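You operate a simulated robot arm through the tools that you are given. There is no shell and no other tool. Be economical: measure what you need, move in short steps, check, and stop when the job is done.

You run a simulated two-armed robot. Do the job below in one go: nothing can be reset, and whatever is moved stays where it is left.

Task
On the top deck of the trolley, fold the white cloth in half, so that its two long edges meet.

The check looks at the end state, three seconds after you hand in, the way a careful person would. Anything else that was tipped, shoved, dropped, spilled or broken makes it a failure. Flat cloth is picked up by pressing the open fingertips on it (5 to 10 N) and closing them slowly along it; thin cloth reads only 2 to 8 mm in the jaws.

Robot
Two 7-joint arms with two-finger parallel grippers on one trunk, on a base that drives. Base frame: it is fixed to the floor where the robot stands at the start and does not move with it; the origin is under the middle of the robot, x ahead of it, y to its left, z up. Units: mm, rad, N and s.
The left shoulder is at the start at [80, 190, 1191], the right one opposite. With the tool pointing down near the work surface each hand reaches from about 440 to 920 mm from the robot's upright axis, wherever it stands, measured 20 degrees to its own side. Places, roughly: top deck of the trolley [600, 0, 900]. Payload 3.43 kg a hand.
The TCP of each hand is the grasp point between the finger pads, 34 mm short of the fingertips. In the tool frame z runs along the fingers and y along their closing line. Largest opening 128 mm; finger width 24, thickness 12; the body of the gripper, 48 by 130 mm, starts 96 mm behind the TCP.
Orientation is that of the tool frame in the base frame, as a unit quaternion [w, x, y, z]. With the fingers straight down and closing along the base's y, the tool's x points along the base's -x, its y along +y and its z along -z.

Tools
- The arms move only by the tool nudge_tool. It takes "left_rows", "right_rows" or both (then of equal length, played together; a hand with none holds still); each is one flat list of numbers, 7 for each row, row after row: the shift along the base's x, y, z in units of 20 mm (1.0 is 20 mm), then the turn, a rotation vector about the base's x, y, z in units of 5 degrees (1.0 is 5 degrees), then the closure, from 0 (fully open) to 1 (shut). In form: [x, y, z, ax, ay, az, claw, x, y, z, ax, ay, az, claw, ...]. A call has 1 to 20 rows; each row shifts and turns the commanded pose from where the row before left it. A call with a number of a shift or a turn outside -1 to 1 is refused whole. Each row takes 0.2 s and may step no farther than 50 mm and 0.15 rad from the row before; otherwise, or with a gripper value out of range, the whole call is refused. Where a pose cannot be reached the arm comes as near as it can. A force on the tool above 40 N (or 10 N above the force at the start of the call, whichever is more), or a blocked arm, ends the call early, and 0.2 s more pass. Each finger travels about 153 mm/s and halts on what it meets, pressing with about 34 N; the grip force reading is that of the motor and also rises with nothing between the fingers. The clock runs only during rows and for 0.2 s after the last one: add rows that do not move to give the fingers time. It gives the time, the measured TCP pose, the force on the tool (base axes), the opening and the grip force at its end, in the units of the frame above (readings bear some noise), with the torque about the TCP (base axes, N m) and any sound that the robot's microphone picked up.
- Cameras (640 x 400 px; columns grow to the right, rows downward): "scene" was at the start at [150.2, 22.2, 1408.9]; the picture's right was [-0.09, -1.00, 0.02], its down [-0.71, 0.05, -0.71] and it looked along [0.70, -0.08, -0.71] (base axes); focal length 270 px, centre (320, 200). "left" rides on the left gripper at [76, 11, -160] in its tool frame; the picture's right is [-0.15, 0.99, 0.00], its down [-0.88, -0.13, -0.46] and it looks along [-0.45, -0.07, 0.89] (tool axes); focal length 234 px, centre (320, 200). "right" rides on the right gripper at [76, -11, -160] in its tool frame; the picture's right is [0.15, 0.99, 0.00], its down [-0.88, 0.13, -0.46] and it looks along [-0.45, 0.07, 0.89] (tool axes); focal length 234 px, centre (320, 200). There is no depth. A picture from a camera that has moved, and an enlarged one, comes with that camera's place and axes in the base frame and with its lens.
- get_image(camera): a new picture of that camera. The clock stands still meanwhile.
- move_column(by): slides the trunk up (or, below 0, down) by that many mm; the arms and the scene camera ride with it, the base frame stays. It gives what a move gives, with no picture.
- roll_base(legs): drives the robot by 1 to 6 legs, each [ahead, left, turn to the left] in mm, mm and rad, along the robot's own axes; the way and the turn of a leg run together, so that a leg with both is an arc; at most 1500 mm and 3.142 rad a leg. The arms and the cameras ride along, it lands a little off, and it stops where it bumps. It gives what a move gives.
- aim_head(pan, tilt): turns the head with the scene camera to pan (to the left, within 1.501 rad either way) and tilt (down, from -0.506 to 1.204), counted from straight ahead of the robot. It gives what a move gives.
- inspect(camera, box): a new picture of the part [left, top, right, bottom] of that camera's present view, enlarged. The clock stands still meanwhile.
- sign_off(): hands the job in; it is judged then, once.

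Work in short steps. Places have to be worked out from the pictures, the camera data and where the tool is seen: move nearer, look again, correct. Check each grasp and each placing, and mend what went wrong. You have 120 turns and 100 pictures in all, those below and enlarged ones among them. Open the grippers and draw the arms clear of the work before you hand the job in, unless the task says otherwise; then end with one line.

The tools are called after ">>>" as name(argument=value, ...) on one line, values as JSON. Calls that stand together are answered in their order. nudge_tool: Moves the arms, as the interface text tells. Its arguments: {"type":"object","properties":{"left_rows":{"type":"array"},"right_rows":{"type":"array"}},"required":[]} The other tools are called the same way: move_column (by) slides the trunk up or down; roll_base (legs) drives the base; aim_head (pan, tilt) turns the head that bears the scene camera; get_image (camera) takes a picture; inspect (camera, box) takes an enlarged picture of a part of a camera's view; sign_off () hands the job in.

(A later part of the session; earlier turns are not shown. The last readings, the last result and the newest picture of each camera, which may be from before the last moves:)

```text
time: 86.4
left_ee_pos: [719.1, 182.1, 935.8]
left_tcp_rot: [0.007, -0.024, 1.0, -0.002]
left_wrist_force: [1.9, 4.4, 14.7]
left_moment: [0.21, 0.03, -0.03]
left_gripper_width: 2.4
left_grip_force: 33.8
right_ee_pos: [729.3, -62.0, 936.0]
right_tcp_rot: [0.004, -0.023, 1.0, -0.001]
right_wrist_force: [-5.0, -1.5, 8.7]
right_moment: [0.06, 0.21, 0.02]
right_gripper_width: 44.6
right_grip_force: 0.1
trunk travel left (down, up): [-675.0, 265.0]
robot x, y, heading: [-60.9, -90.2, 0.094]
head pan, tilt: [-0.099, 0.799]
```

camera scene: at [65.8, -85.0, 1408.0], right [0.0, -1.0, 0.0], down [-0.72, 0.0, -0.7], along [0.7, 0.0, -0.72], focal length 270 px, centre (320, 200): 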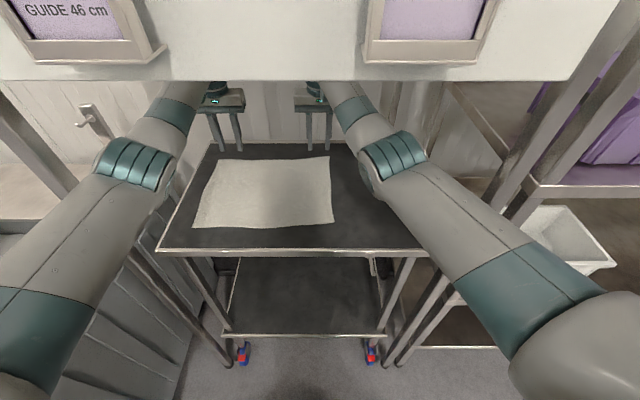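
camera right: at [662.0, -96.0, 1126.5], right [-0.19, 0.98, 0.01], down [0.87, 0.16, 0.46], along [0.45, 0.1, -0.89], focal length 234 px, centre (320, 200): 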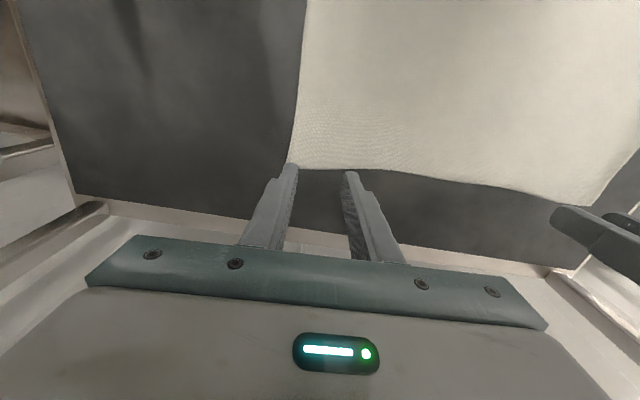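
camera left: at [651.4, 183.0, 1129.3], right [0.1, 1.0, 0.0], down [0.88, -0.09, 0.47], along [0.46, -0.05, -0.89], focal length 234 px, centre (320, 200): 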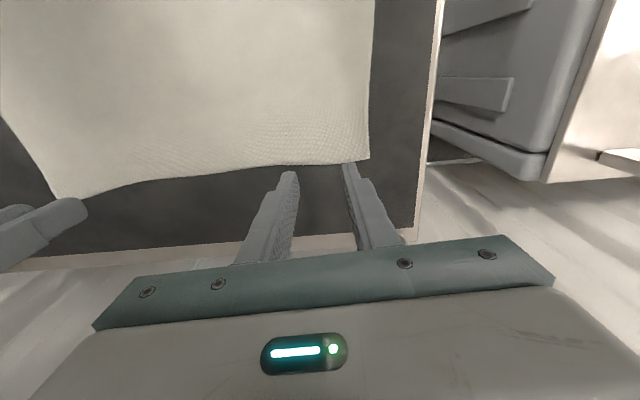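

Now balanced at 8.7 N; a touch more press, then close partway.

>>> nudge_tool(right_rows=[0, 0, -0.05, 0, 0, 0, 0.65, 0, 0, 0, 0, 0, 0, 0.67, 0, 0, 0, 0, 0, 0, 0.69, 0, 0, 0, 0, 0, 0, 0.71, 0, 0, 0, 0, 0, 0, 0.73, 0, 0, 0, 0, 0, 0, 0.75, 0, 0, 0, 0, 0, 0, 0.77, 0, 0, 0, 0, 0, 0, 0.79])

>>> inspect(camera="right", box=[200, 80, 440, 230])

```text
time: 88.2
left_ee_pos: [717.9, 184.2, 935.7]
left_tcp_rot: [0.006, -0.024, 1.0, -0.001]
left_wrist_force: [3.7, -1.1, 7.6]
left_moment: [-0.01, -0.09, -0.02]
left_gripper_width: 2.6
left_grip_force: 33.5
right_ee_pos: [728.8, -61.1, 935.4]
right_tcp_rot: [0.005, -0.023, 1.0, 0.001]
right_wrist_force: [2.2, 3.9, 27.2]
right_moment: [0.37, 0.12, -0.06]
right_gripper_width: 26.8
right_grip_force: 0.0
trunk travel left (down, up): [-675.0, 265.0]
robot x, y, heading: [-65.7, -88.3, 0.101]
head pan, tilt: [-0.099, 0.799]
```

```text
2.67 times, centred on (320, 155) of right
camera zoom: at [653.2, -75.3, 1094.5], right [-0.19, 0.98, 0.0], down [0.87, 0.17, 0.47], along [0.46, 0.09, -0.89], focal length 624 px, centre (320, 320)
```

zoom: 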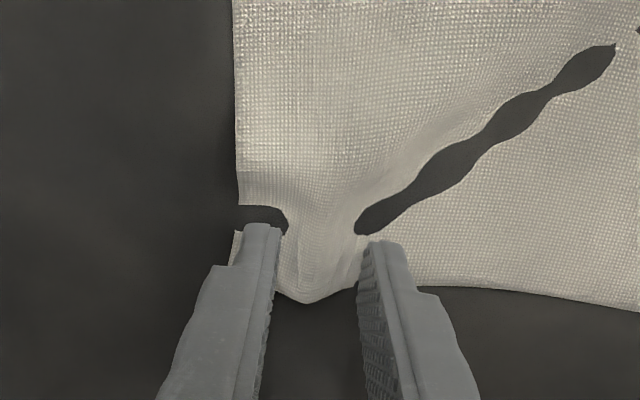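

The right is gathering a fold too. Force is high at 27 N, so I ease it slightly while closing fully.

>>> nudge_tool(right_rows=[0, 0, 0.02, 0, 0, 0, 0.81, 0, 0, 0.01, 0, 0, 0, 0.83, 0, 0, 0, 0, 0, 0, 0.86, 0, 0, 0, 0, 0, 0, 0.89, 0, 0, 0, 0, 0, 0, 0.92, 0, 0, 0, 0, 0, 0, 0.95, 0, 0, 0, 0, 0, 0, 0.98, 0, 0, 0, 0, 0, 0, 1, 0, 0, 0, 0, 0, 0, 1, 0, 0, 0, 0, 0, 0, 1])

>>> inspect(camera="right", box=[200, 80, 440, 230])

```text
time: 90.4
left_ee_pos: [717.2, 183.5, 935.6]
left_tcp_rot: [0.007, -0.023, 1.0, -0.002]
left_wrist_force: [1.1, -12.0, 3.2]
left_moment: [-0.42, 0.02, 0.15]
left_gripper_width: 2.7
left_grip_force: 33.7
right_ee_pos: [727.3, -60.9, 936.3]
right_tcp_rot: [0.006, -0.024, 1.0, 0.0]
right_wrist_force: [-0.8, 15.0, 25.4]
right_moment: [0.53, 0.26, -0.17]
right_gripper_width: 2.3
right_grip_force: 33.9
trunk travel left (down, up): [-675.0, 265.0]
robot x, y, heading: [-68.4, -90.5, 0.101]
head pan, tilt: [-0.099, 0.799]
```

```text
2.67 times, centred on (320, 155) of right
camera zoom: at [652.8, -74.8, 1094.6], right [-0.19, 0.98, 0.0], down [0.87, 0.17, 0.46], along [0.46, 0.09, -0.89], focal length 624 px, centre (320, 320)
```

zoom: 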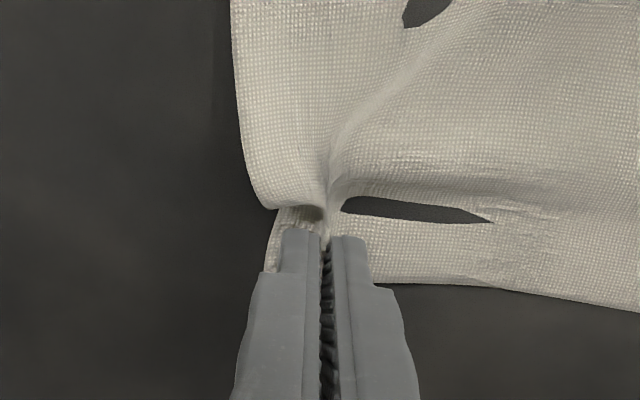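

Both hands hold cloth (2.7 and 2.3 mm) with some tension between them. I bring them slightly together and lift 60 mm.

>>> nudge_tool(left_rows=[0, -0.15, 0.2, 0, 0, 0, 1, 0, -0.1, 0.4, 0, 0, 0, 1, 0, 0, 0.5, 0, 0, 0, 1, 0, 0, 0.5, 0, 0, 0, 1, 0, 0, 0.7, 0, 0, 0, 1, 0, 0, 0.7, 0, 0, 0, 1], right_rows=[0, 0.15, 0.2, 0, 0, 0, 1, 0, 0.1, 0.4, 0, 0, 0, 1, 0, 0, 0.5, 0, 0, 0, 1, 0, 0, 0.5, 0, 0, 0, 1, 0, 0, 0.7, 0, 0, 0, 1, 0, 0, 0.7, 0, 0, 0, 1])

>>> get_image(camera="scene")

>>> get_image(camera="left")

>>> get_image(camera="right")

```text
time: 91.8
left_ee_pos: [719.6, 178.5, 993.4]
left_tcp_rot: [0.006, -0.024, 1.0, -0.002]
left_wrist_force: [-0.2, -0.2, 0.8]
left_moment: [-0.02, -0.02, 0.04]
left_gripper_width: 2.4
left_grip_force: 34.3
right_ee_pos: [729.5, -57.5, 992.8]
right_tcp_rot: [0.003, -0.023, 1.0, -0.001]
right_wrist_force: [-0.5, 0.5, -0.5]
right_moment: [0.03, 0.0, -0.05]
right_gripper_width: 2.3
right_grip_force: 34.1
trunk travel left (down, up): [-675.0, 265.0]
robot x, y, heading: [-65.0, -93.1, 0.1]
head pan, tilt: [-0.099, 0.799]
```

```text
40 pictures are left
camera scene: at [64.2, -85.2, 1408.1], right [0.0, -1.0, 0.0], down [-0.72, 0.0, -0.7], along [0.7, 0.0, -0.72], focal length 270 px, centre (320, 200)
```

scene: 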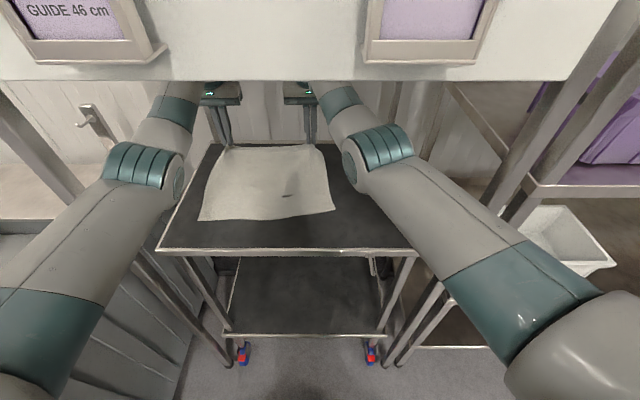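

```text
39 pictures are left
camera left: at [642.9, 186.1, 1154.0], right [0.1, 1.0, 0.0], down [0.88, -0.09, 0.47], along [0.46, -0.05, -0.88], focal length 234 px, centre (320, 200)
```

left: 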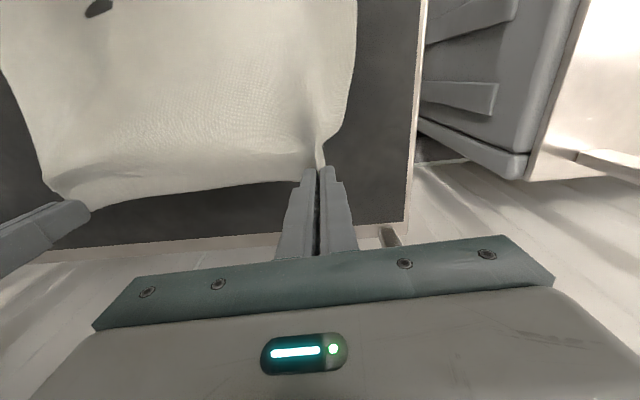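

```text
38 pictures are left
camera right: at [655.4, -71.3, 1151.5], right [-0.19, 0.98, 0.0], down [0.87, 0.17, 0.46], along [0.45, 0.09, -0.89], focal length 234 px, centre (320, 200)
```

right: 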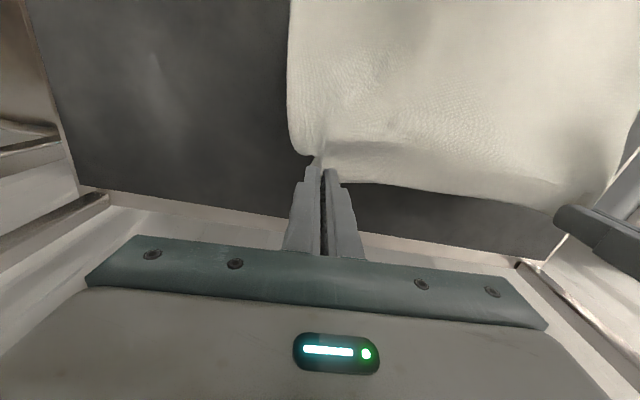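

Both corners lifted. The near edge may have slid a little, so I check it closely.

>>> inspect(camera="scene", box=[160, 120, 400, 270])

```text
2.67 times, centred on (280, 195) of scene
camera zoom: at [64.2, -85.2, 1408.1], right [0.0, -1.0, 0.0], down [-0.72, 0.0, -0.7], along [0.7, 0.0, -0.72], focal length 720 px, centre (427, 213)
```

zoom: 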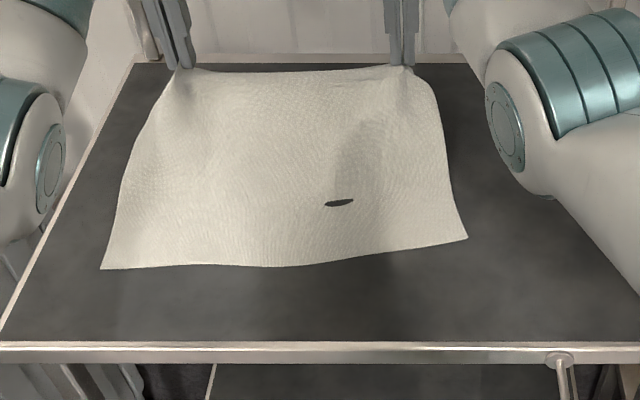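

Near edge now runs from about (485, 211) to (524, −124). I carry the far edge back by driving the base, hands held about 60 mm above the deck.

>>> roll_base(legs=[[-110, 7, 0]])

>>> get_image(camera="scene")

```text
time: 93.0
left_ee_pos: [611.2, 174.3, 992.6]
left_tcp_rot: [0.005, -0.023, 1.0, -0.002]
left_wrist_force: [-0.3, -0.2, 0.6]
left_moment: [-0.01, -0.02, 0.03]
left_gripper_width: 2.3
left_grip_force: 33.9
right_ee_pos: [620.6, -61.8, 991.9]
right_tcp_rot: [0.003, -0.023, 1.0, -0.001]
right_wrist_force: [0.0, -0.1, -1.0]
right_moment: [0.02, 0.01, -0.02]
right_gripper_width: 2.4
right_grip_force: 33.6
trunk travel left (down, up): [-675.0, 265.0]
robot x, y, heading: [-176.6, -92.6, 0.098]
head pan, tilt: [-0.099, 0.799]
```

```text
36 pictures are left
camera scene: at [-45.0, -89.1, 1407.9], right [0.0, -1.0, 0.0], down [-0.72, 0.0, -0.7], along [0.7, 0.0, -0.72], focal length 270 px, centre (320, 200)
```

scene: 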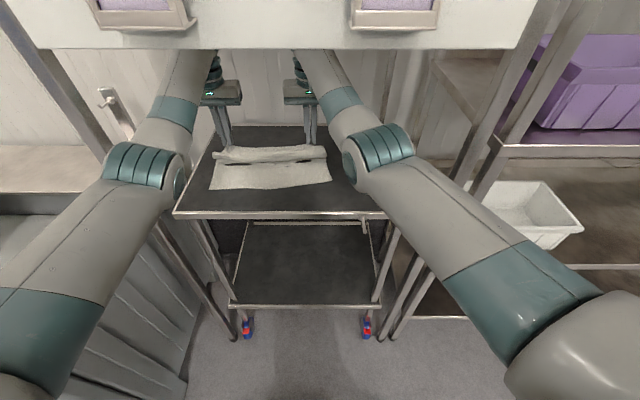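

Folding over well; near edge steady at (491, 213)–(526, −120). I drive back another 105 mm.

>>> roll_base(legs=[[-105, 8, 0]])

>>> inspect(camera="scene", box=[180, 60, 420, 210])

```text
time: 94.2
left_ee_pos: [506.5, 171.5, 993.4]
left_tcp_rot: [0.005, -0.024, 1.0, -0.001]
left_wrist_force: [0.2, -1.2, -0.5]
left_moment: [-0.04, -0.02, 0.03]
left_gripper_width: 2.5
left_grip_force: 34.3
right_ee_pos: [515.7, -64.3, 991.6]
right_tcp_rot: [0.003, -0.022, 1.0, -0.001]
right_wrist_force: [-0.3, 0.6, -0.1]
right_moment: [0.0, -0.02, 0.0]
right_gripper_width: 2.3
right_grip_force: 33.8
trunk travel left (down, up): [-675.0, 265.0]
robot x, y, heading: [-276.3, -98.2, 0.099]
head pan, tilt: [-0.099, 0.799]
```

```text
2.67 times, centred on (300, 135) of scene
camera zoom: at [-149.8, -91.6, 1408.0], right [0.0, -1.0, 0.0], down [-0.72, 0.0, -0.7], along [0.7, 0.0, -0.72], focal length 720 px, centre (373, 373)
```

zoom: 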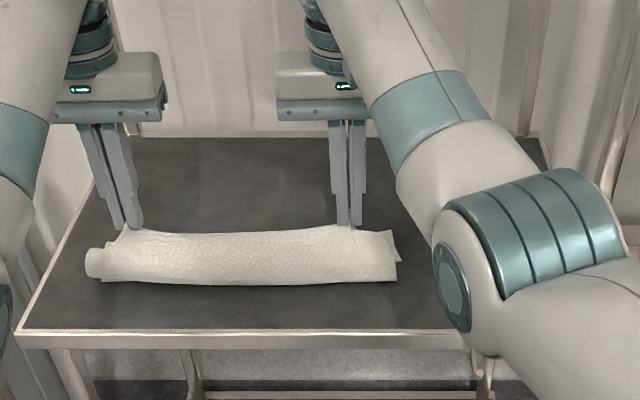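

The hands were too low, so the sheet bellied in front instead of folding over. I go forward 112 mm, raise the hands to about the half-width, and look before laying it back in an arc.

>>> roll_base(legs=[[112, -8, 0]])

>>> nudge_tool(left_rows=[0, 0, 0.6, 0, 0, 0, 1, 0, 0, 0.6, 0, 0, 0, 1, 0, 0, 0.6, 0, 0, 0, 1, 0, 0, 0.6, 0, 0, 0, 1, 0, 0, 0.6, 0, 0, 0, 1], right_rows=[0, 0, 0.6, 0, 0, 0, 1, 0, 0, 0.6, 0, 0, 0, 1, 0, 0, 0.6, 0, 0, 0, 1, 0, 0, 0.6, 0, 0, 0, 1, 0, 0, 0.6, 0, 0, 0, 1])

>>> inspect(camera="scene", box=[160, 80, 400, 230])

```text
time: 95.3
left_ee_pos: [615.5, 174.7, 994.9]
left_tcp_rot: [0.005, -0.023, 1.0, -0.002]
left_wrist_force: [-0.4, -0.9, -0.9]
left_moment: [-0.02, -0.06, -0.01]
left_gripper_width: 2.5
left_grip_force: 34.1
right_ee_pos: [626.8, -61.4, 991.4]
right_tcp_rot: [0.002, -0.023, 1.0, -0.001]
right_wrist_force: [0.5, -0.5, 0.2]
right_moment: [0.02, -0.01, 0.0]
right_gripper_width: 2.3
right_grip_force: 33.8
trunk travel left (down, up): [-675.0, 265.0]
robot x, y, heading: [-167.5, -95.9, 0.1]
head pan, tilt: [-0.099, 0.799]
```

```text
time: 96.5
left_ee_pos: [615.1, 176.2, 1054.3]
left_tcp_rot: [0.005, -0.023, 1.0, -0.002]
left_wrist_force: [0.0, 0.0, 0.1]
left_moment: [0.01, 0.0, 0.01]
left_gripper_width: 2.6
left_grip_force: 33.5
right_ee_pos: [626.6, -59.6, 1051.6]
right_tcp_rot: [0.002, -0.023, 1.0, -0.001]
right_wrist_force: [0.1, 0.8, -0.4]
right_moment: [-0.03, -0.02, 0.01]
right_gripper_width: 2.1
right_grip_force: 33.6
trunk travel left (down, up): [-675.0, 265.0]
robot x, y, heading: [-169.7, -92.4, 0.103]
head pan, tilt: [-0.099, 0.799]
```

```text
2.67 times, centred on (280, 155) of scene
camera zoom: at [-39.1, -88.2, 1408.0], right [0.0, -1.0, 0.0], down [-0.72, 0.0, -0.7], along [0.7, 0.0, -0.72], focal length 720 px, centre (427, 320)
```

zoom: 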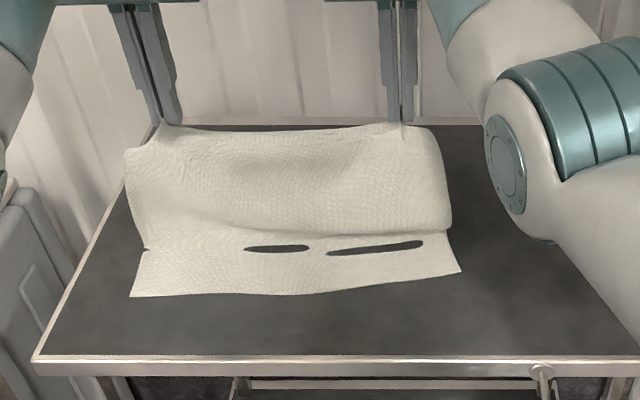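

The sheet still has about 50 mm of slack on the near side. I go forward 70 mm to draw it taut, then come back and raise to the full half-width.

>>> roll_base(legs=[[70, -6, 0]])

>>> inspect(camera="scene", box=[160, 80, 400, 230])

```text
time: 97.6
left_ee_pos: [684.8, 178.4, 1055.6]
left_tcp_rot: [0.006, -0.025, 1.0, -0.001]
left_wrist_force: [0.0, -0.4, -0.1]
left_moment: [-0.03, -0.01, -0.02]
left_gripper_width: 2.6
left_grip_force: 33.6
right_ee_pos: [696.6, -58.5, 1052.9]
right_tcp_rot: [0.003, -0.023, 1.0, -0.001]
right_wrist_force: [0.5, 0.0, -0.1]
right_moment: [0.02, 0.03, -0.02]
right_gripper_width: 2.3
right_grip_force: 33.9
trunk travel left (down, up): [-675.0, 265.0]
robot x, y, heading: [-102.3, -91.7, 0.101]
head pan, tilt: [-0.099, 0.799]
```

```text
2.67 times, centred on (280, 155) of scene
camera zoom: at [30.2, -87.2, 1408.2], right [0.0, -1.0, 0.0], down [-0.72, 0.0, -0.7], along [0.7, 0.0, -0.72], focal length 720 px, centre (427, 320)
```

zoom: 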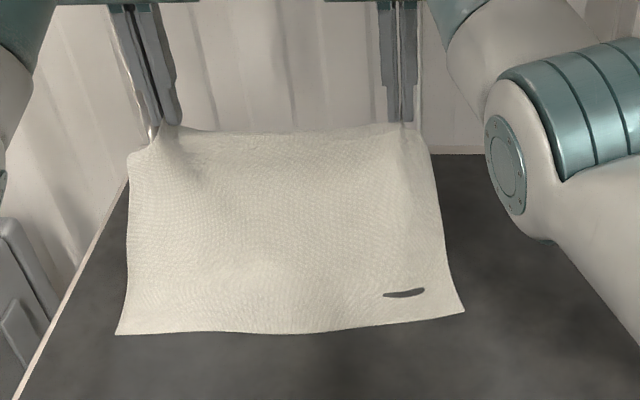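

The sheet is taut now; near edge about (503, 211)–(534, −124). Holding this height, I drive back 110 mm through vertical.

>>> roll_base(legs=[[-108, 8, 0]])

>>> inspect(camera="scene", box=[160, 60, 400, 210])

```text
time: 98.8
left_ee_pos: [576.9, 174.8, 1053.5]
left_tcp_rot: [0.005, -0.025, 1.0, -0.002]
left_wrist_force: [0.2, 0.0, 0.4]
left_moment: [0.02, 0.01, 0.02]
left_gripper_width: 2.4
left_grip_force: 34.1
right_ee_pos: [588.6, -61.9, 1052.2]
right_tcp_rot: [0.003, -0.022, 1.0, 0.0]
right_wrist_force: [-0.2, 0.5, 0.0]
right_moment: [-0.02, -0.01, -0.02]
right_gripper_width: 2.1
right_grip_force: 34.3
trunk travel left (down, up): [-675.0, 265.0]
robot x, y, heading: [-204.2, -93.3, 0.101]
head pan, tilt: [-0.099, 0.799]
```

```text
2.67 times, centred on (280, 135) of scene
camera zoom: at [-76.7, -90.1, 1407.9], right [0.0, -1.0, 0.0], down [-0.72, 0.0, -0.7], along [0.7, 0.0, -0.72], focal length 720 px, centre (427, 373)
```

zoom: 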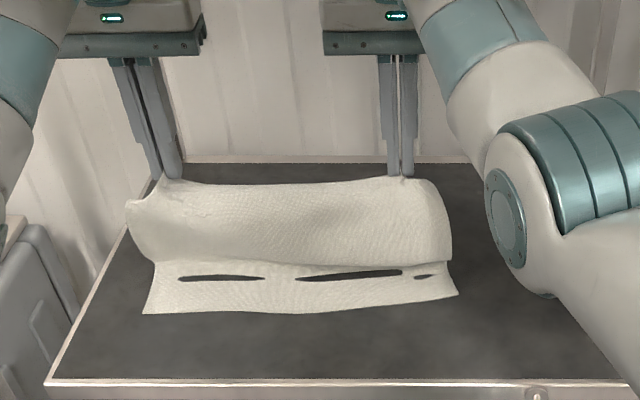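

The sheet leaves the jaws on the near side because the fingers point straight down. I back up 80 mm, then tilt the fingers forward by 50° while moving forward, so the sheet leaves toward the far side.

>>> roll_base(legs=[[-80, 8, 0]])

>>> nudge_tool(left_rows=[0.4, 0, -0.15, 0, -1, 0, 1, 0.4, 0, -0.15, 0, -1, 0, 1, 0.4, 0, -0.15, 0, -1, 0, 1, 0.4, 0, -0.15, 0, -1, 0, 1, 0.4, 0, -0.15, 0, -1, 0, 1, 0.4, 0, -0.15, 0, -1, 0, 1, 0.4, 0, -0.15, 0, -1, 0, 1, 0.4, 0, -0.15, 0, -1, 0, 1, 0.4, 0, -0.15, 0, -1, 0, 1, 0.4, 0, -0.15, 0, -1, 0, 1], right_rows=[0.4, 0, -0.15, 0, -1, 0, 1, 0.4, 0, -0.15, 0, -1, 0, 1, 0.4, 0, -0.15, 0, -1, 0, 1, 0.4, 0, -0.15, 0, -1, 0, 1, 0.4, 0, -0.15, 0, -1, 0, 1, 0.4, 0, -0.15, 0, -1, 0, 1, 0.4, 0, -0.15, 0, -1, 0, 1, 0.4, 0, -0.15, 0, -1, 0, 1, 0.4, 0, -0.15, 0, -1, 0, 1, 0.4, 0, -0.15, 0, -1, 0, 1])

>>> get_image(camera="scene")

```text
time: 99.8
left_ee_pos: [499.0, 173.6, 1051.2]
left_tcp_rot: [0.004, -0.023, 1.0, -0.001]
left_wrist_force: [-0.1, -0.1, -0.5]
left_moment: [-0.03, -0.01, 0.04]
left_gripper_width: 2.9
left_grip_force: 33.7
right_ee_pos: [510.8, -62.7, 1049.4]
right_tcp_rot: [0.002, -0.023, 1.0, -0.001]
right_wrist_force: [-0.4, 0.2, 0.0]
right_moment: [0.0, -0.04, 0.01]
right_gripper_width: 2.3
right_grip_force: 34.3
trunk travel left (down, up): [-675.0, 265.0]
robot x, y, heading: [-289.9, -95.7, 0.103]
head pan, tilt: [-0.099, 0.799]
```

```text
time: 102.0
left_ee_pos: [576.0, 173.9, 1022.3]
left_tcp_rot: [0.428, -0.021, 0.903, -0.012]
left_wrist_force: [-0.1, -0.6, -0.1]
left_moment: [-0.01, 0.02, 0.02]
left_gripper_width: 2.0
left_grip_force: 34.2
right_ee_pos: [587.9, -62.3, 1022.4]
right_tcp_rot: [0.426, -0.021, 0.905, -0.01]
right_wrist_force: [-0.2, -0.7, -0.5]
right_moment: [-0.03, -0.01, 0.01]
right_gripper_width: 2.4
right_grip_force: 34.2
trunk travel left (down, up): [-675.0, 265.0]
robot x, y, heading: [-288.2, -96.7, 0.101]
head pan, tilt: [-0.099, 0.799]
```

```text
31 pictures are left
camera scene: at [-157.5, -90.2, 1408.1], right [0.0, -1.0, 0.0], down [-0.72, 0.0, -0.7], along [0.7, 0.0, -0.72], focal length 270 px, centre (320, 200)
```

scene: 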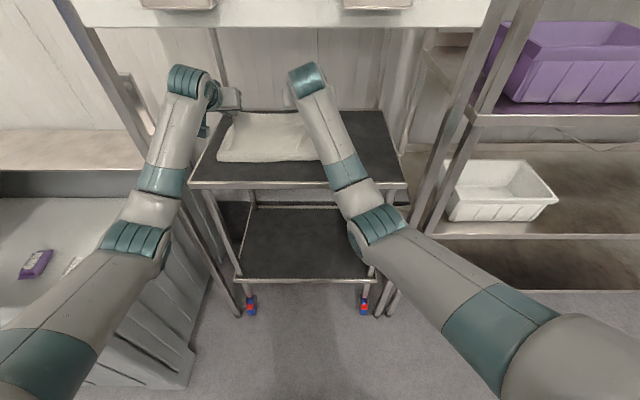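

>>> inspect(camera="scene", box=[160, 50, 400, 200])

>>> get_image(camera="right")

```text
2.67 times, centred on (280, 125) of scene
camera zoom: at [-157.5, -90.2, 1408.1], right [0.0, -1.0, 0.0], down [-0.72, 0.0, -0.7], along [0.7, 0.0, -0.72], focal length 720 px, centre (427, 400)
```

zoom: 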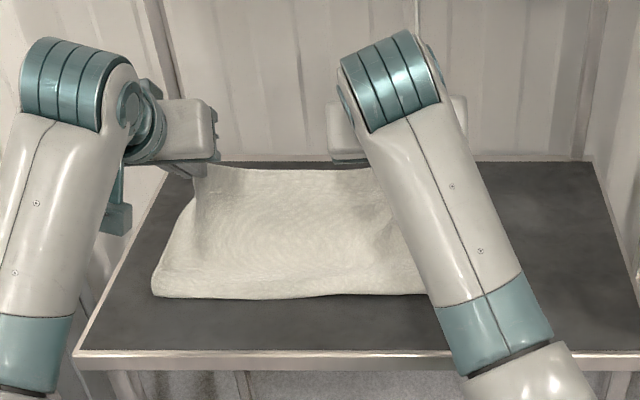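

```text
29 pictures are left
camera right: at [418.3, -75.8, 1065.8], right [-0.12, 0.98, -0.15], down [0.21, 0.17, 0.96], along [0.97, 0.09, -0.22], focal length 234 px, centre (320, 200)
```

right: 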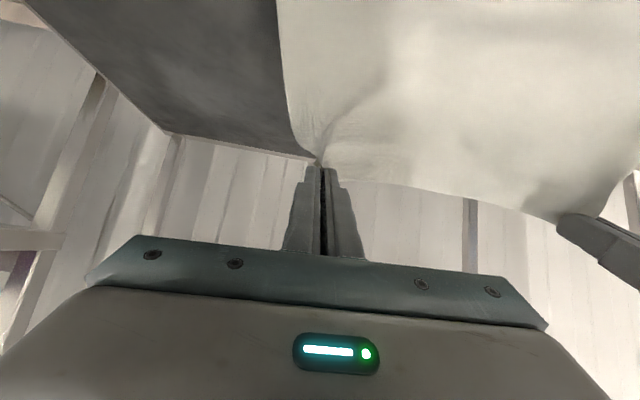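

The slack belly forms because the sheet must stay taut through the arc. I undo the tilt and drive forward to lay it flat again, then repeat with a proper arc.

>>> nudge_tool(left_rows=[-0.4, 0, 0.05, 0, 1, 0, 1, -0.4, 0, 0.05, 0, 1, 0, 1, -0.4, 0, 0.05, 0, 1, 0, 1, -0.4, 0, 0.05, 0, 1, 0, 1, -0.4, 0, 0.05, 0, 1, 0, 1, -0.4, 0, 0.05, 0, 1, 0, 1, -0.4, 0, 0.05, 0, 1, 0, 1, -0.4, 0, 0.05, 0, 1, 0, 1, -0.4, 0, 0.05, 0, 1, 0, 1, -0.4, 0, 0.05, 0, 1, 0, 1], right_rows=[-0.4, 0, 0.05, 0, 1, 0, 1, -0.4, 0, 0.05, 0, 1, 0, 1, -0.4, 0, 0.05, 0, 1, 0, 1, -0.4, 0, 0.05, 0, 1, 0, 1, -0.4, 0, 0.05, 0, 1, 0, 1, -0.4, 0, 0.05, 0, 1, 0, 1, -0.4, 0, 0.05, 0, 1, 0, 1, -0.4, 0, 0.05, 0, 1, 0, 1, -0.4, 0, 0.05, 0, 1, 0, 1, -0.4, 0, 0.05, 0, 1, 0, 1])

>>> roll_base(legs=[[140, -11, 0], [84, -7, 0]])

>>> nudge_tool(left_rows=[0, 0, -0.7, 0, 0, 0, 1, 0, 0, -0.7, 0, 0, 0, 1, 0, 0, -0.7, 0, 0, 0, 1, 0, 0, -0.7, 0, 0, 0, 1], right_rows=[0, 0, -0.7, 0, 0, 0, 1, 0, 0, -0.7, 0, 0, 0, 1, 0, 0, -0.7, 0, 0, 0, 1, 0, 0, -0.7, 0, 0, 0, 1])

>>> inspect(camera="scene", box=[160, 100, 400, 250])

```text
time: 104.2
left_ee_pos: [497.7, 173.9, 1034.3]
left_tcp_rot: [0.005, -0.024, 1.0, -0.002]
left_wrist_force: [0.2, 0.6, 0.2]
left_moment: [-0.01, 0.0, -0.01]
left_gripper_width: 2.3
left_grip_force: 33.7
right_ee_pos: [507.6, -62.4, 1030.8]
right_tcp_rot: [0.003, -0.023, 1.0, -0.001]
right_wrist_force: [0.4, 0.7, 0.3]
right_moment: [0.02, 0.0, 0.0]
right_gripper_width: 2.4
right_grip_force: 34.1
trunk travel left (down, up): [-675.0, 265.0]
robot x, y, heading: [-288.1, -97.1, 0.105]
head pan, tilt: [-0.099, 0.799]
```

```text
time: 106.2
left_ee_pos: [722.5, 175.5, 1034.3]
left_tcp_rot: [0.005, -0.024, 1.0, -0.002]
left_wrist_force: [0.0, -0.5, 0.0]
left_moment: [-0.04, 0.03, 0.01]
left_gripper_width: 2.5
left_grip_force: 34.3
right_ee_pos: [733.7, -60.0, 1031.6]
right_tcp_rot: [0.003, -0.021, 1.0, 0.0]
right_wrist_force: [0.5, 1.5, -0.2]
right_moment: [0.0, -0.01, 0.02]
right_gripper_width: 2.4
right_grip_force: 34.0
trunk travel left (down, up): [-675.0, 265.0]
robot x, y, heading: [-65.5, -91.0, 0.097]
head pan, tilt: [-0.099, 0.799]
```

```text
time: 107.2
left_ee_pos: [722.4, 175.7, 979.0]
left_tcp_rot: [0.006, -0.022, 1.0, -0.001]
left_wrist_force: [-0.1, -1.4, 0.8]
left_moment: [-0.01, 0.05, 0.02]
left_gripper_width: 2.3
left_grip_force: 34.2
right_ee_pos: [732.4, -59.8, 975.1]
right_tcp_rot: [0.003, -0.022, 1.0, -0.001]
right_wrist_force: [0.1, 0.3, 0.0]
right_moment: [0.0, -0.01, 0.02]
right_gripper_width: 2.3
right_grip_force: 34.4
trunk travel left (down, up): [-675.0, 265.0]
robot x, y, heading: [-65.1, -91.8, 0.102]
head pan, tilt: [-0.099, 0.799]
```

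```text
2.67 times, centred on (280, 175) of scene
camera zoom: at [66.7, -86.5, 1408.1], right [0.0, -1.0, 0.0], down [-0.72, 0.0, -0.7], along [0.7, 0.0, -0.72], focal length 720 px, centre (427, 267)
```

zoom: 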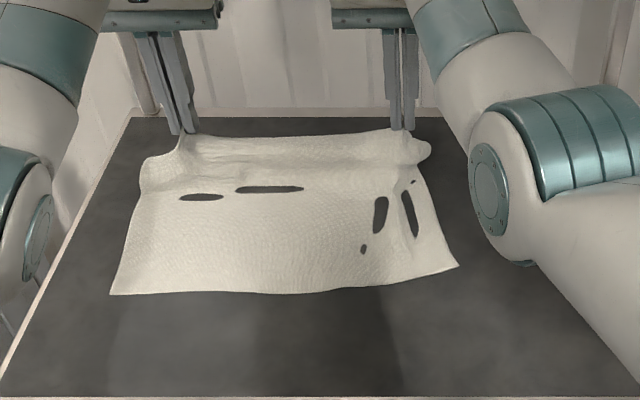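

The near edge has slid to about (524, 212)–(562, −118), still well on the deck. With the base further back the arms can tilt freely, so I back up and tilt the fingers 75° forward while extending, so the sheet hangs straight down from the jaws.

>>> nudge_tool(left_rows=[0, 0, 1, 0, 0, 0, 1, 0, 0, 1, 0, 0, 0, 1, 0, 0, 1, 0, 0, 0, 1, 0, 0, 0.6, 0, 0, 0, 1], right_rows=[0, 0, 1, 0, 0, 0, 1, 0, 0, 1, 0, 0, 0, 1, 0, 0, 1, 0, 0, 0, 1, 0, 0, 0.7, 0, 0, 0, 1])

>>> roll_base(legs=[[-215, 17, 0]])

>>> nudge_tool(left_rows=[0.6, 0, -0.08, 0, -1, 0, 1, 0.6, 0, -0.08, 0, -1, 0, 1, 0.6, 0, -0.08, 0, -1, 0, 1, 0.6, 0, -0.08, 0, -1, 0, 1, 0.6, 0, -0.08, 0, -1, 0, 1, 0.6, 0, -0.08, 0, -1, 0, 1, 0.6, 0, -0.08, 0, -1, 0, 1, 0.6, 0, -0.08, 0, -1, 0, 1, 0.6, 0, -0.08, 0, -1, 0, 1, 0.6, 0, -0.08, 0, -1, 0, 1, 0.6, 0, -0.08, 0, -1, 0, 1, 0.6, 0, -0.08, 0, -1, 0, 1, 0.6, 0, -0.08, 0, -1, 0, 1, 0.6, 0, -0.08, 0, -1, 0, 1, 0.6, 0, -0.08, 0, -1, 0, 1], right_rows=[0.6, 0, -0.08, 0, -1, 0, 1, 0.6, 0, -0.08, 0, -1, 0, 1, 0.6, 0, -0.08, 0, -1, 0, 1, 0.6, 0, -0.08, 0, -1, 0, 1, 0.6, 0, -0.08, 0, -1, 0, 1, 0.6, 0, -0.08, 0, -1, 0, 1, 0.6, 0, -0.08, 0, -1, 0, 1, 0.6, 0, -0.08, 0, -1, 0, 1, 0.6, 0, -0.08, 0, -1, 0, 1, 0.6, 0, -0.08, 0, -1, 0, 1, 0.6, 0, -0.08, 0, -1, 0, 1, 0.6, 0, -0.08, 0, -1, 0, 1, 0.6, 0, -0.08, 0, -1, 0, 1, 0.6, 0, -0.08, 0, -1, 0, 1, 0.6, 0, -0.08, 0, -1, 0, 1])

>>> get_image(camera="scene")

```text
time: 108.2
left_ee_pos: [722.1, 174.8, 1050.2]
left_tcp_rot: [0.006, -0.023, 1.0, -0.002]
left_wrist_force: [0.0, 1.0, -0.2]
left_moment: [-0.01, -0.02, 0.02]
left_gripper_width: 2.3
left_grip_force: 34.2
right_ee_pos: [732.8, -60.1, 1050.6]
right_tcp_rot: [0.003, -0.022, 1.0, 0.0]
right_wrist_force: [-0.6, -0.4, 0.0]
right_moment: [0.04, -0.02, -0.03]
right_gripper_width: 2.4
right_grip_force: 34.2
trunk travel left (down, up): [-675.0, 265.0]
robot x, y, heading: [-65.3, -92.3, 0.096]
head pan, tilt: [-0.099, 0.799]
```

```text
time: 109.9
left_ee_pos: [506.8, 170.4, 1051.0]
left_tcp_rot: [0.006, -0.022, 1.0, -0.002]
left_wrist_force: [-0.1, -0.5, 0.3]
left_moment: [0.0, -0.01, 0.02]
left_gripper_width: 2.6
left_grip_force: 34.0
right_ee_pos: [517.9, -63.6, 1049.5]
right_tcp_rot: [0.003, -0.021, 1.0, 0.0]
right_wrist_force: [0.6, 0.7, -0.2]
right_moment: [0.02, -0.02, 0.01]
right_gripper_width: 2.2
right_grip_force: 33.7
trunk travel left (down, up): [-675.0, 265.0]
robot x, y, heading: [-278.8, -97.0, 0.098]
head pan, tilt: [-0.099, 0.799]
```

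```text
time: 113.1
left_ee_pos: [688.4, 171.3, 1026.4]
left_tcp_rot: [0.614, -0.016, 0.789, -0.015]
left_wrist_force: [-0.3, -0.2, -0.3]
left_moment: [0.04, 0.0, 0.01]
left_gripper_width: 2.6
left_grip_force: 34.2
right_ee_pos: [699.0, -65.0, 1025.2]
right_tcp_rot: [0.611, -0.016, 0.791, -0.013]
right_wrist_force: [0.5, -0.5, -0.1]
right_moment: [-0.02, 0.01, 0.05]
right_gripper_width: 2.4
right_grip_force: 34.3
trunk travel left (down, up): [-675.0, 265.0]
robot x, y, heading: [-278.2, -95.5, 0.098]
head pan, tilt: [-0.099, 0.799]
```

```text
27 pictures are left
camera scene: at [-147.6, -90.7, 1408.0], right [0.0, -1.0, 0.0], down [-0.72, 0.0, -0.7], along [0.7, 0.0, -0.72], focal length 270 px, centre (320, 200)
```

scene: 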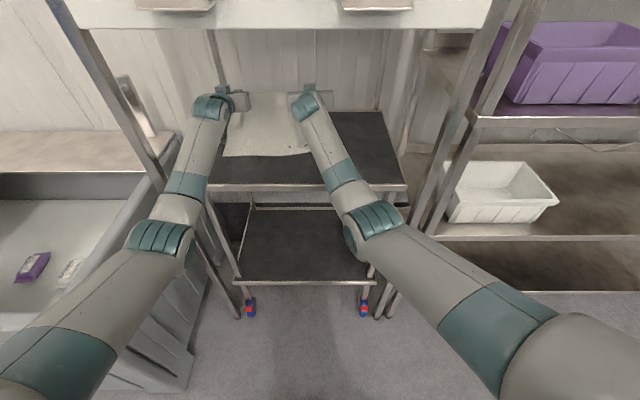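

The sheet now hangs from the tilted jaws with no belly; near edge at x≈542 on the left. I lower to about 70 mm so the bottom lies flat nearly to below the jaws, then check.

>>> nudge_tool(left_rows=[0.2, 0, -0.6, 0, 0, 0, 1, 0.2, 0, -0.6, 0, 0, 0, 1, 0, 0, -0.6, 0, 0, 0, 1, 0, 0, -0.6, 0, 0, 0, 1, 0, 0, 0, 0, 0, 0, 1], right_rows=[0.2, 0, -0.6, 0, 0, 0, 1, 0.2, 0, -0.6, 0, 0, 0, 1, 0, 0, -0.6, 0, 0, 0, 1, 0, 0, -0.6, 0, 0, 0, 1, 0, 0, 0, 0, 0, 0, 1])

>>> inspect(camera="scene", box=[180, 50, 420, 200])

>>> get_image(camera="left")

```text
time: 114.3
left_ee_pos: [695.7, 170.6, 978.5]
left_tcp_rot: [0.613, -0.018, 0.79, -0.014]
left_wrist_force: [-0.7, -0.7, -0.2]
left_moment: [-0.01, -0.03, -0.01]
left_gripper_width: 2.4
left_grip_force: 34.3
right_ee_pos: [705.8, -65.7, 977.8]
right_tcp_rot: [0.61, -0.016, 0.792, -0.014]
right_wrist_force: [-0.2, 0.4, 0.1]
right_moment: [0.02, 0.04, 0.01]
right_gripper_width: 2.2
right_grip_force: 33.9
trunk travel left (down, up): [-675.0, 265.0]
robot x, y, heading: [-283.3, -95.2, 0.092]
head pan, tilt: [-0.099, 0.799]
```

```text
2.67 times, centred on (300, 125) of scene
camera zoom: at [-148.8, -90.8, 1408.1], right [0.0, -1.0, 0.0], down [-0.72, 0.0, -0.7], along [0.7, 0.0, -0.72], focal length 720 px, centre (373, 400)
```

zoom: 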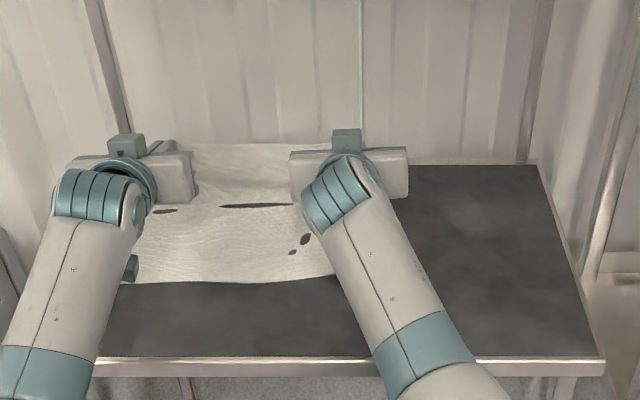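

```text
25 pictures are left
camera left: at [522.6, 179.2, 945.0], right [0.03, 0.99, 0.1], down [-0.22, -0.09, 0.97], along [0.97, -0.05, 0.22], focal length 234 px, centre (320, 200)
```

left: 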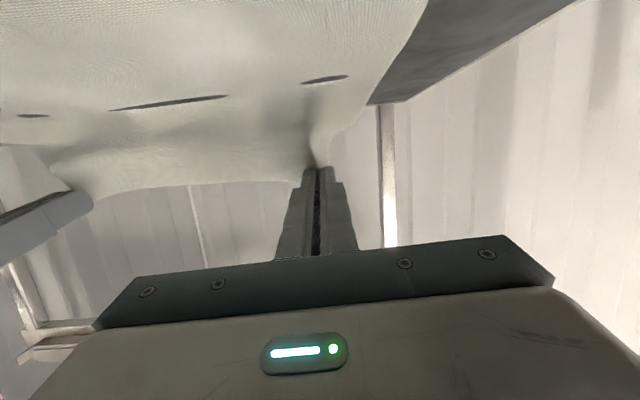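

The bottom lies flat to x≈705, near edge at about x 537 (left) to 553. Now I roll it back: base back 100 mm at this height.

>>> roll_base(legs=[[-100, 7, 0]])

>>> get_image(camera="left")

>>> inspect(camera="scene", box=[180, 40, 420, 190])

```text
time: 115.5
left_ee_pos: [596.0, 168.0, 977.4]
left_tcp_rot: [0.612, -0.016, 0.79, -0.016]
left_wrist_force: [-0.5, -0.2, 0.2]
left_moment: [-0.02, 0.05, 0.02]
left_gripper_width: 2.4
left_grip_force: 33.7
right_ee_pos: [606.5, -68.9, 978.0]
right_tcp_rot: [0.611, -0.017, 0.792, -0.013]
right_wrist_force: [-0.6, 1.0, -0.2]
right_moment: [0.02, 0.0, 0.01]
right_gripper_width: 2.6
right_grip_force: 34.6
trunk travel left (down, up): [-675.0, 265.0]
robot x, y, heading: [-376.5, -96.1, 0.095]
head pan, tilt: [-0.099, 0.799]
```

```text
24 pictures are left
camera left: at [423.7, 175.7, 945.1], right [0.03, 0.99, 0.1], down [-0.22, -0.09, 0.97], along [0.97, -0.05, 0.22], focal length 234 px, centre (320, 200)
```

left: 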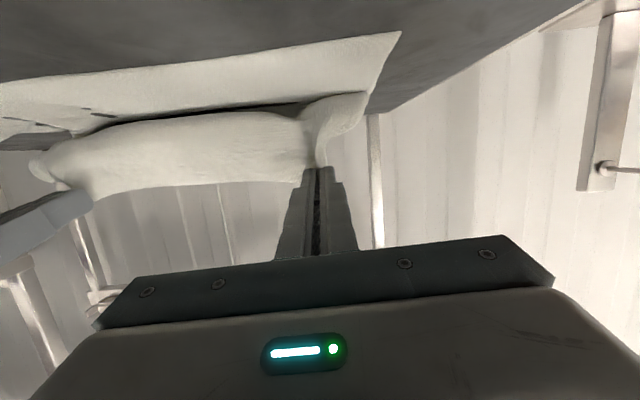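

```text
2.67 times, centred on (300, 115) of scene
camera zoom: at [-248.0, -93.5, 1408.0], right [0.0, -1.0, 0.0], down [-0.72, 0.0, -0.7], along [0.7, 0.0, -0.72], focal length 720 px, centre (373, 427)
```

zoom: 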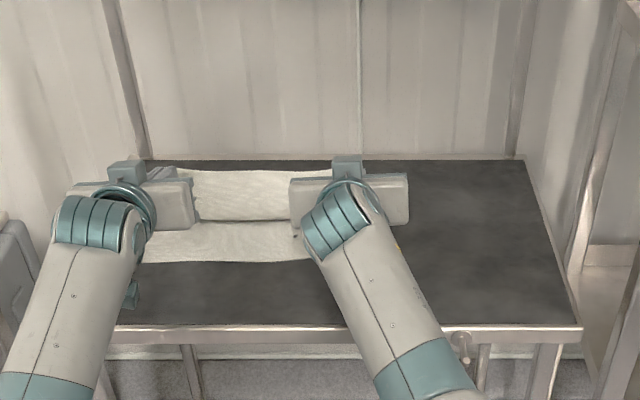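

The sheet hangs cleanly below the jaws over the flat bottom layer. I go back another 55 mm.

>>> roll_base(legs=[[-55, 4, 0]])

>>> get_image(camera="left")

>>> get_image(camera="right")

```text
time: 116.4
left_ee_pos: [542.1, 166.0, 977.7]
left_tcp_rot: [0.612, -0.017, 0.79, -0.014]
left_wrist_force: [0.2, -0.5, -0.1]
left_moment: [-0.02, 0.02, -0.03]
left_gripper_width: 2.5
left_grip_force: 34.0
right_ee_pos: [552.4, -70.4, 976.8]
right_tcp_rot: [0.611, -0.015, 0.791, -0.014]
right_wrist_force: [-0.8, -0.4, 0.5]
right_moment: [0.03, 0.03, 0.01]
right_gripper_width: 2.4
right_grip_force: 34.5
trunk travel left (down, up): [-675.0, 265.0]
robot x, y, heading: [-433.7, -97.9, 0.097]
head pan, tilt: [-0.099, 0.799]
```

```text
22 pictures are left
camera left: at [369.7, 174.6, 944.7], right [0.03, 0.99, 0.1], down [-0.22, -0.09, 0.97], along [0.97, -0.05, 0.22], focal length 234 px, centre (320, 200)
```

left: 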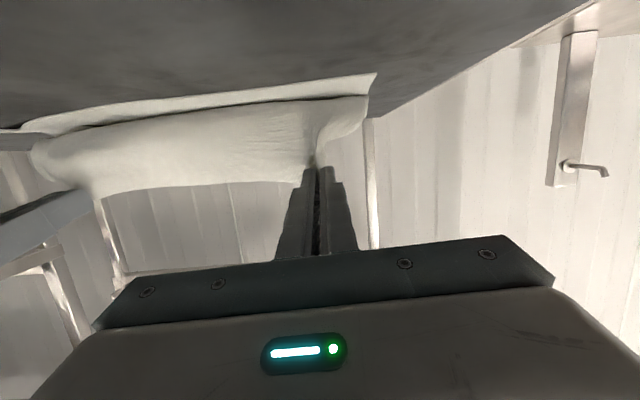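

```text
21 pictures are left
camera right: at [380.2, -83.3, 945.0], right [-0.05, 0.98, -0.18], down [-0.22, 0.17, 0.96], along [0.97, 0.08, 0.21], focal length 234 px, centre (320, 200)
```

right: 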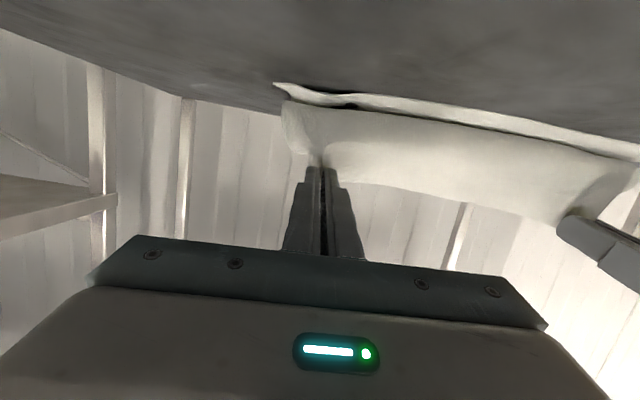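

Contact is at x≈576 right below the jaws, near edge 542. To avoid a leftover bulge I go forward 62 mm, reduce tilt to 60°, lower to about 30 mm there, then come back.

>>> roll_base(legs=[[62, -5, 0]])

>>> nudge_tool(left_rows=[0, 0, -0.1, 0, 1, 0, 1, 0, 0, -0.1, 0, 1, 0, 1, 0, 0, -0.1, 0, 1, 0, 1, 0.1, 0, -0.4, 0, 0, 0, 1, 0.1, 0, -0.4, 0, 0, 0, 1, 0, 0, -0.4, 0, 0, 0, 1, 0, 0, 0, 0, 0, 0, 1], right_rows=[0, 0, -0.1, 0, 1, 0, 1, 0, 0, -0.1, 0, 1, 0, 1, 0, 0, -0.1, 0, 1, 0, 1, 0.1, 0, -0.4, 0, 0, 0, 1, 0.1, 0, -0.4, 0, 0, 0, 1, 0, 0, -0.4, 0, 0, 0, 1, 0, 0, 0, 0, 0, 0, 1])

>>> get_image(camera="left")

```text
time: 117.4
left_ee_pos: [603.8, 168.0, 976.5]
left_tcp_rot: [0.612, -0.016, 0.79, -0.015]
left_wrist_force: [0.1, 1.2, -0.7]
left_moment: [-0.02, -0.01, -0.03]
left_gripper_width: 2.7
left_grip_force: 34.3
right_ee_pos: [613.4, -68.9, 976.6]
right_tcp_rot: [0.61, -0.016, 0.792, -0.013]
right_wrist_force: [0.6, -0.3, 0.1]
right_moment: [0.07, -0.04, 0.03]
right_gripper_width: 2.6
right_grip_force: 34.2
trunk travel left (down, up): [-675.0, 265.0]
robot x, y, heading: [-371.2, -92.9, 0.096]
head pan, tilt: [-0.099, 0.799]
```

```text
time: 119.0
left_ee_pos: [607.2, 168.7, 947.4]
left_tcp_rot: [0.505, -0.018, 0.863, -0.012]
left_wrist_force: [0.5, -1.3, 0.0]
left_moment: [-0.03, -0.01, -0.01]
left_gripper_width: 2.6
left_grip_force: 34.9
right_ee_pos: [618.1, -68.4, 947.1]
right_tcp_rot: [0.502, -0.018, 0.864, -0.011]
right_wrist_force: [-0.9, 0.6, 0.3]
right_moment: [0.04, 0.05, 0.02]
right_gripper_width: 2.2
right_grip_force: 34.1
trunk travel left (down, up): [-675.0, 265.0]
robot x, y, heading: [-370.0, -92.2, 0.095]
head pan, tilt: [-0.099, 0.799]
```

```text
20 pictures are left
camera left: at [431.8, 176.3, 961.0], right [0.05, 0.99, 0.09], down [0.04, -0.09, 1.0], along [1.0, -0.05, -0.04], focal length 234 px, centre (320, 200)
```

left: 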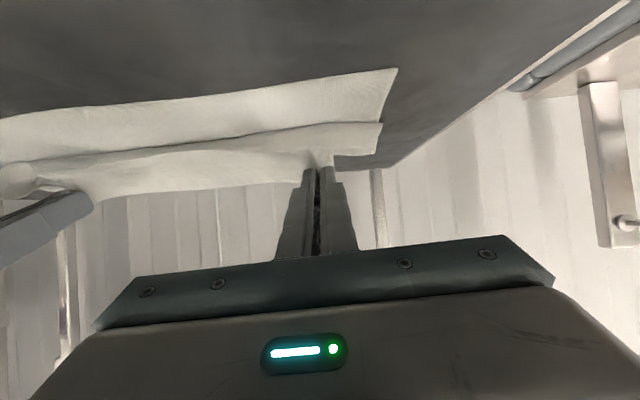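

Good: jaws low, with the front of the sheet about 70 mm behind the near edge (x≈535). I drive back 65 mm at this height and look again.

>>> roll_base(legs=[[-65, 5, 0]])

>>> get_image(camera="left")

>>> get_image(camera="right")

```text
time: 120.0
left_ee_pos: [542.8, 167.9, 947.9]
left_tcp_rot: [0.504, -0.018, 0.863, -0.013]
left_wrist_force: [-0.3, -1.2, 0.1]
left_moment: [0.0, 0.01, -0.03]
left_gripper_width: 2.6
left_grip_force: 34.0
right_ee_pos: [553.3, -69.0, 947.7]
right_tcp_rot: [0.502, -0.018, 0.865, -0.011]
right_wrist_force: [-1.0, 0.8, -0.1]
right_moment: [0.03, 0.02, 0.01]
right_gripper_width: 2.4
right_grip_force: 33.6
trunk travel left (down, up): [-675.0, 265.0]
robot x, y, heading: [-432.6, -97.4, 0.098]
head pan, tilt: [-0.099, 0.799]
```

```text
19 pictures are left
camera left: at [367.3, 174.9, 961.2], right [0.05, 0.99, 0.09], down [0.04, -0.09, 1.0], along [1.0, -0.05, -0.04], focal length 234 px, centre (320, 200)
```

left: 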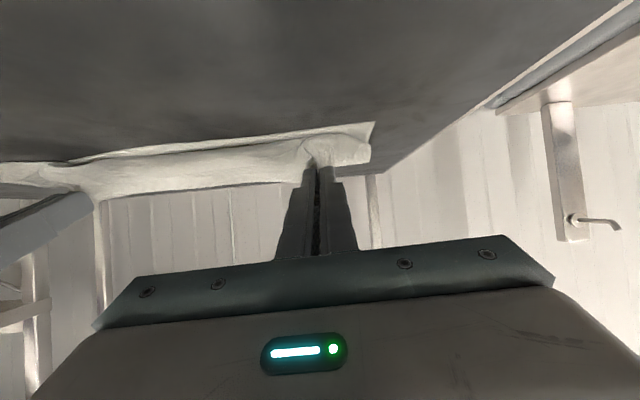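

```text
18 pictures are left
camera right: at [378.6, -83.4, 961.2], right [-0.09, 0.98, -0.16], down [0.04, 0.17, 0.99], along [1.0, 0.08, -0.05], focal length 234 px, centre (320, 200)
```

right: 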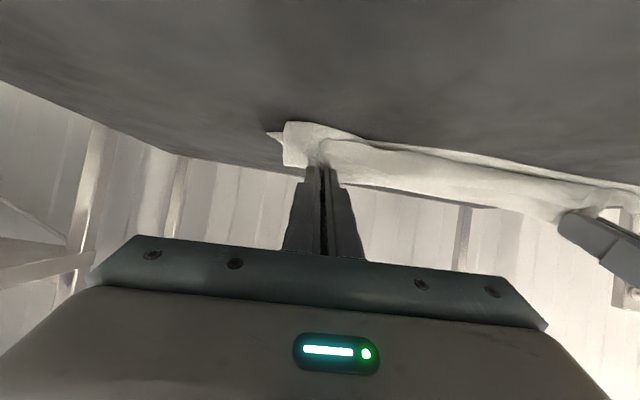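

The sheet front sits about 25–30 mm ahead of the jaws, and the bottom's right corner is at about x=577. I shift forward (right more than left), then pull the edge back while lowering so it unrolls onto the near edge.

>>> roll_base(legs=[[45, -4, 0]])

>>> nudge_tool(left_rows=[-0.37, 0, 0, 0, 0, 0, 1, -0.37, 0, 0, 0, 0, 0, 1, -0.36, 0, 0, 0, 0, 0, 1, 0, 0, -0.3, 0, 0, 0, 1, 0, 0, -0.25, 0, 0, 0, 1, -0.45, 0, -0.05, 0, 0, 0, 1, -0.45, 0, -0.05, 0, 0, 0, 1, -0.45, 0, 0, 0, 0, 0, 1, -0.45, 0, 0, 0, 0, 0, 1, -0.45, 0, 0, 0, 0, 0, 1, 0, 0, 0, 0, 0, 0, 1], right_rows=[0.13, 0, 0, 0, 0, 0, 1, 0.13, 0, 0, 0, 0, 0, 1, 0.14, 0, 0, 0, 0, 0, 1, 0, 0, -0.3, 0, 0, 0, 1, 0, 0, -0.25, 0, 0, 0, 1, -0.45, 0, -0.05, 0, 0, 0, 1, -0.45, 0, -0.05, 0, 0, 0, 1, -0.45, 0, 0, 0, 0, 0, 1, -0.45, 0, 0, 0, 0, 0, 1, -0.45, 0, 0, 0, 0, 0, 1, 0, 0, 0, 0, 0, 0, 1])

>>> get_image(camera="left")

>>> get_image(camera="right")

```text
time: 120.9
left_ee_pos: [587.3, 167.6, 948.2]
left_tcp_rot: [0.504, -0.018, 0.863, -0.013]
left_wrist_force: [-0.2, -0.1, 0.0]
left_moment: [-0.01, -0.05, -0.01]
left_gripper_width: 2.3
left_grip_force: 34.2
right_ee_pos: [598.3, -69.2, 946.7]
right_tcp_rot: [0.502, -0.018, 0.864, -0.011]
right_wrist_force: [-0.9, 0.5, -0.4]
right_moment: [0.05, -0.02, 0.01]
right_gripper_width: 2.3
right_grip_force: 33.7
trunk travel left (down, up): [-675.0, 265.0]
robot x, y, heading: [-389.6, -98.1, 0.099]
head pan, tilt: [-0.099, 0.799]
```

```text
time: 123.3
left_ee_pos: [519.5, 166.2, 935.9]
left_tcp_rot: [0.505, -0.018, 0.863, -0.013]
left_wrist_force: [4.7, -5.5, 8.1]
left_moment: [-0.13, -0.3, -0.11]
left_gripper_width: 2.6
left_grip_force: 33.9
right_ee_pos: [559.9, -70.1, 935.9]
right_tcp_rot: [0.503, -0.018, 0.864, -0.01]
right_wrist_force: [3.5, 4.8, 10.3]
right_moment: [0.11, -0.33, 0.18]
right_gripper_width: 2.4
right_grip_force: 34.0
trunk travel left (down, up): [-675.0, 265.0]
robot x, y, heading: [-394.1, -96.1, 0.097]
head pan, tilt: [-0.099, 0.799]
```

```text
17 pictures are left
camera left: at [343.9, 174.9, 949.6], right [0.05, 0.99, 0.09], down [0.03, -0.09, 1.0], along [1.0, -0.05, -0.04], focal length 234 px, centre (320, 200)
```

left: 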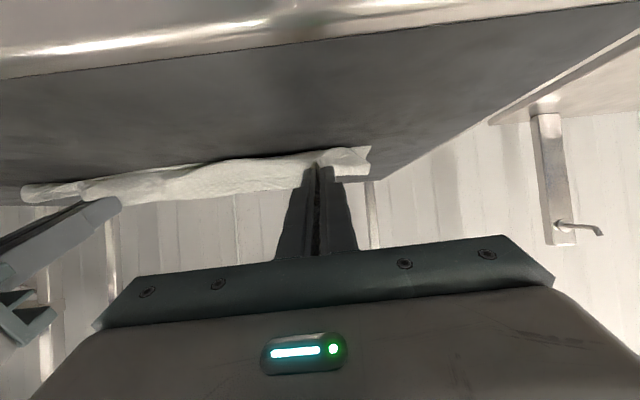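

```text
16 pictures are left
camera right: at [385.2, -83.0, 949.8], right [-0.09, 0.98, -0.16], down [0.04, 0.17, 0.99], along [1.0, 0.08, -0.05], focal length 234 px, centre (320, 200)
```

right: 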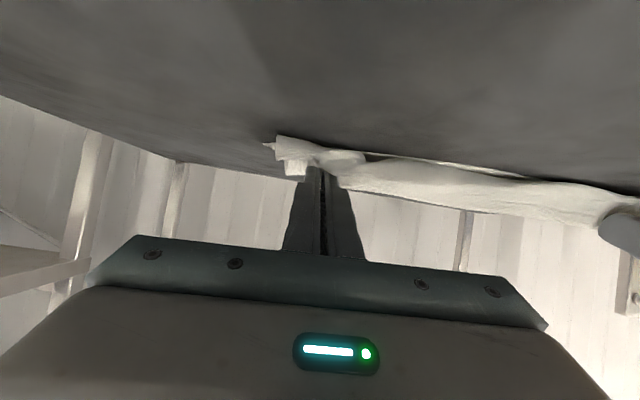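

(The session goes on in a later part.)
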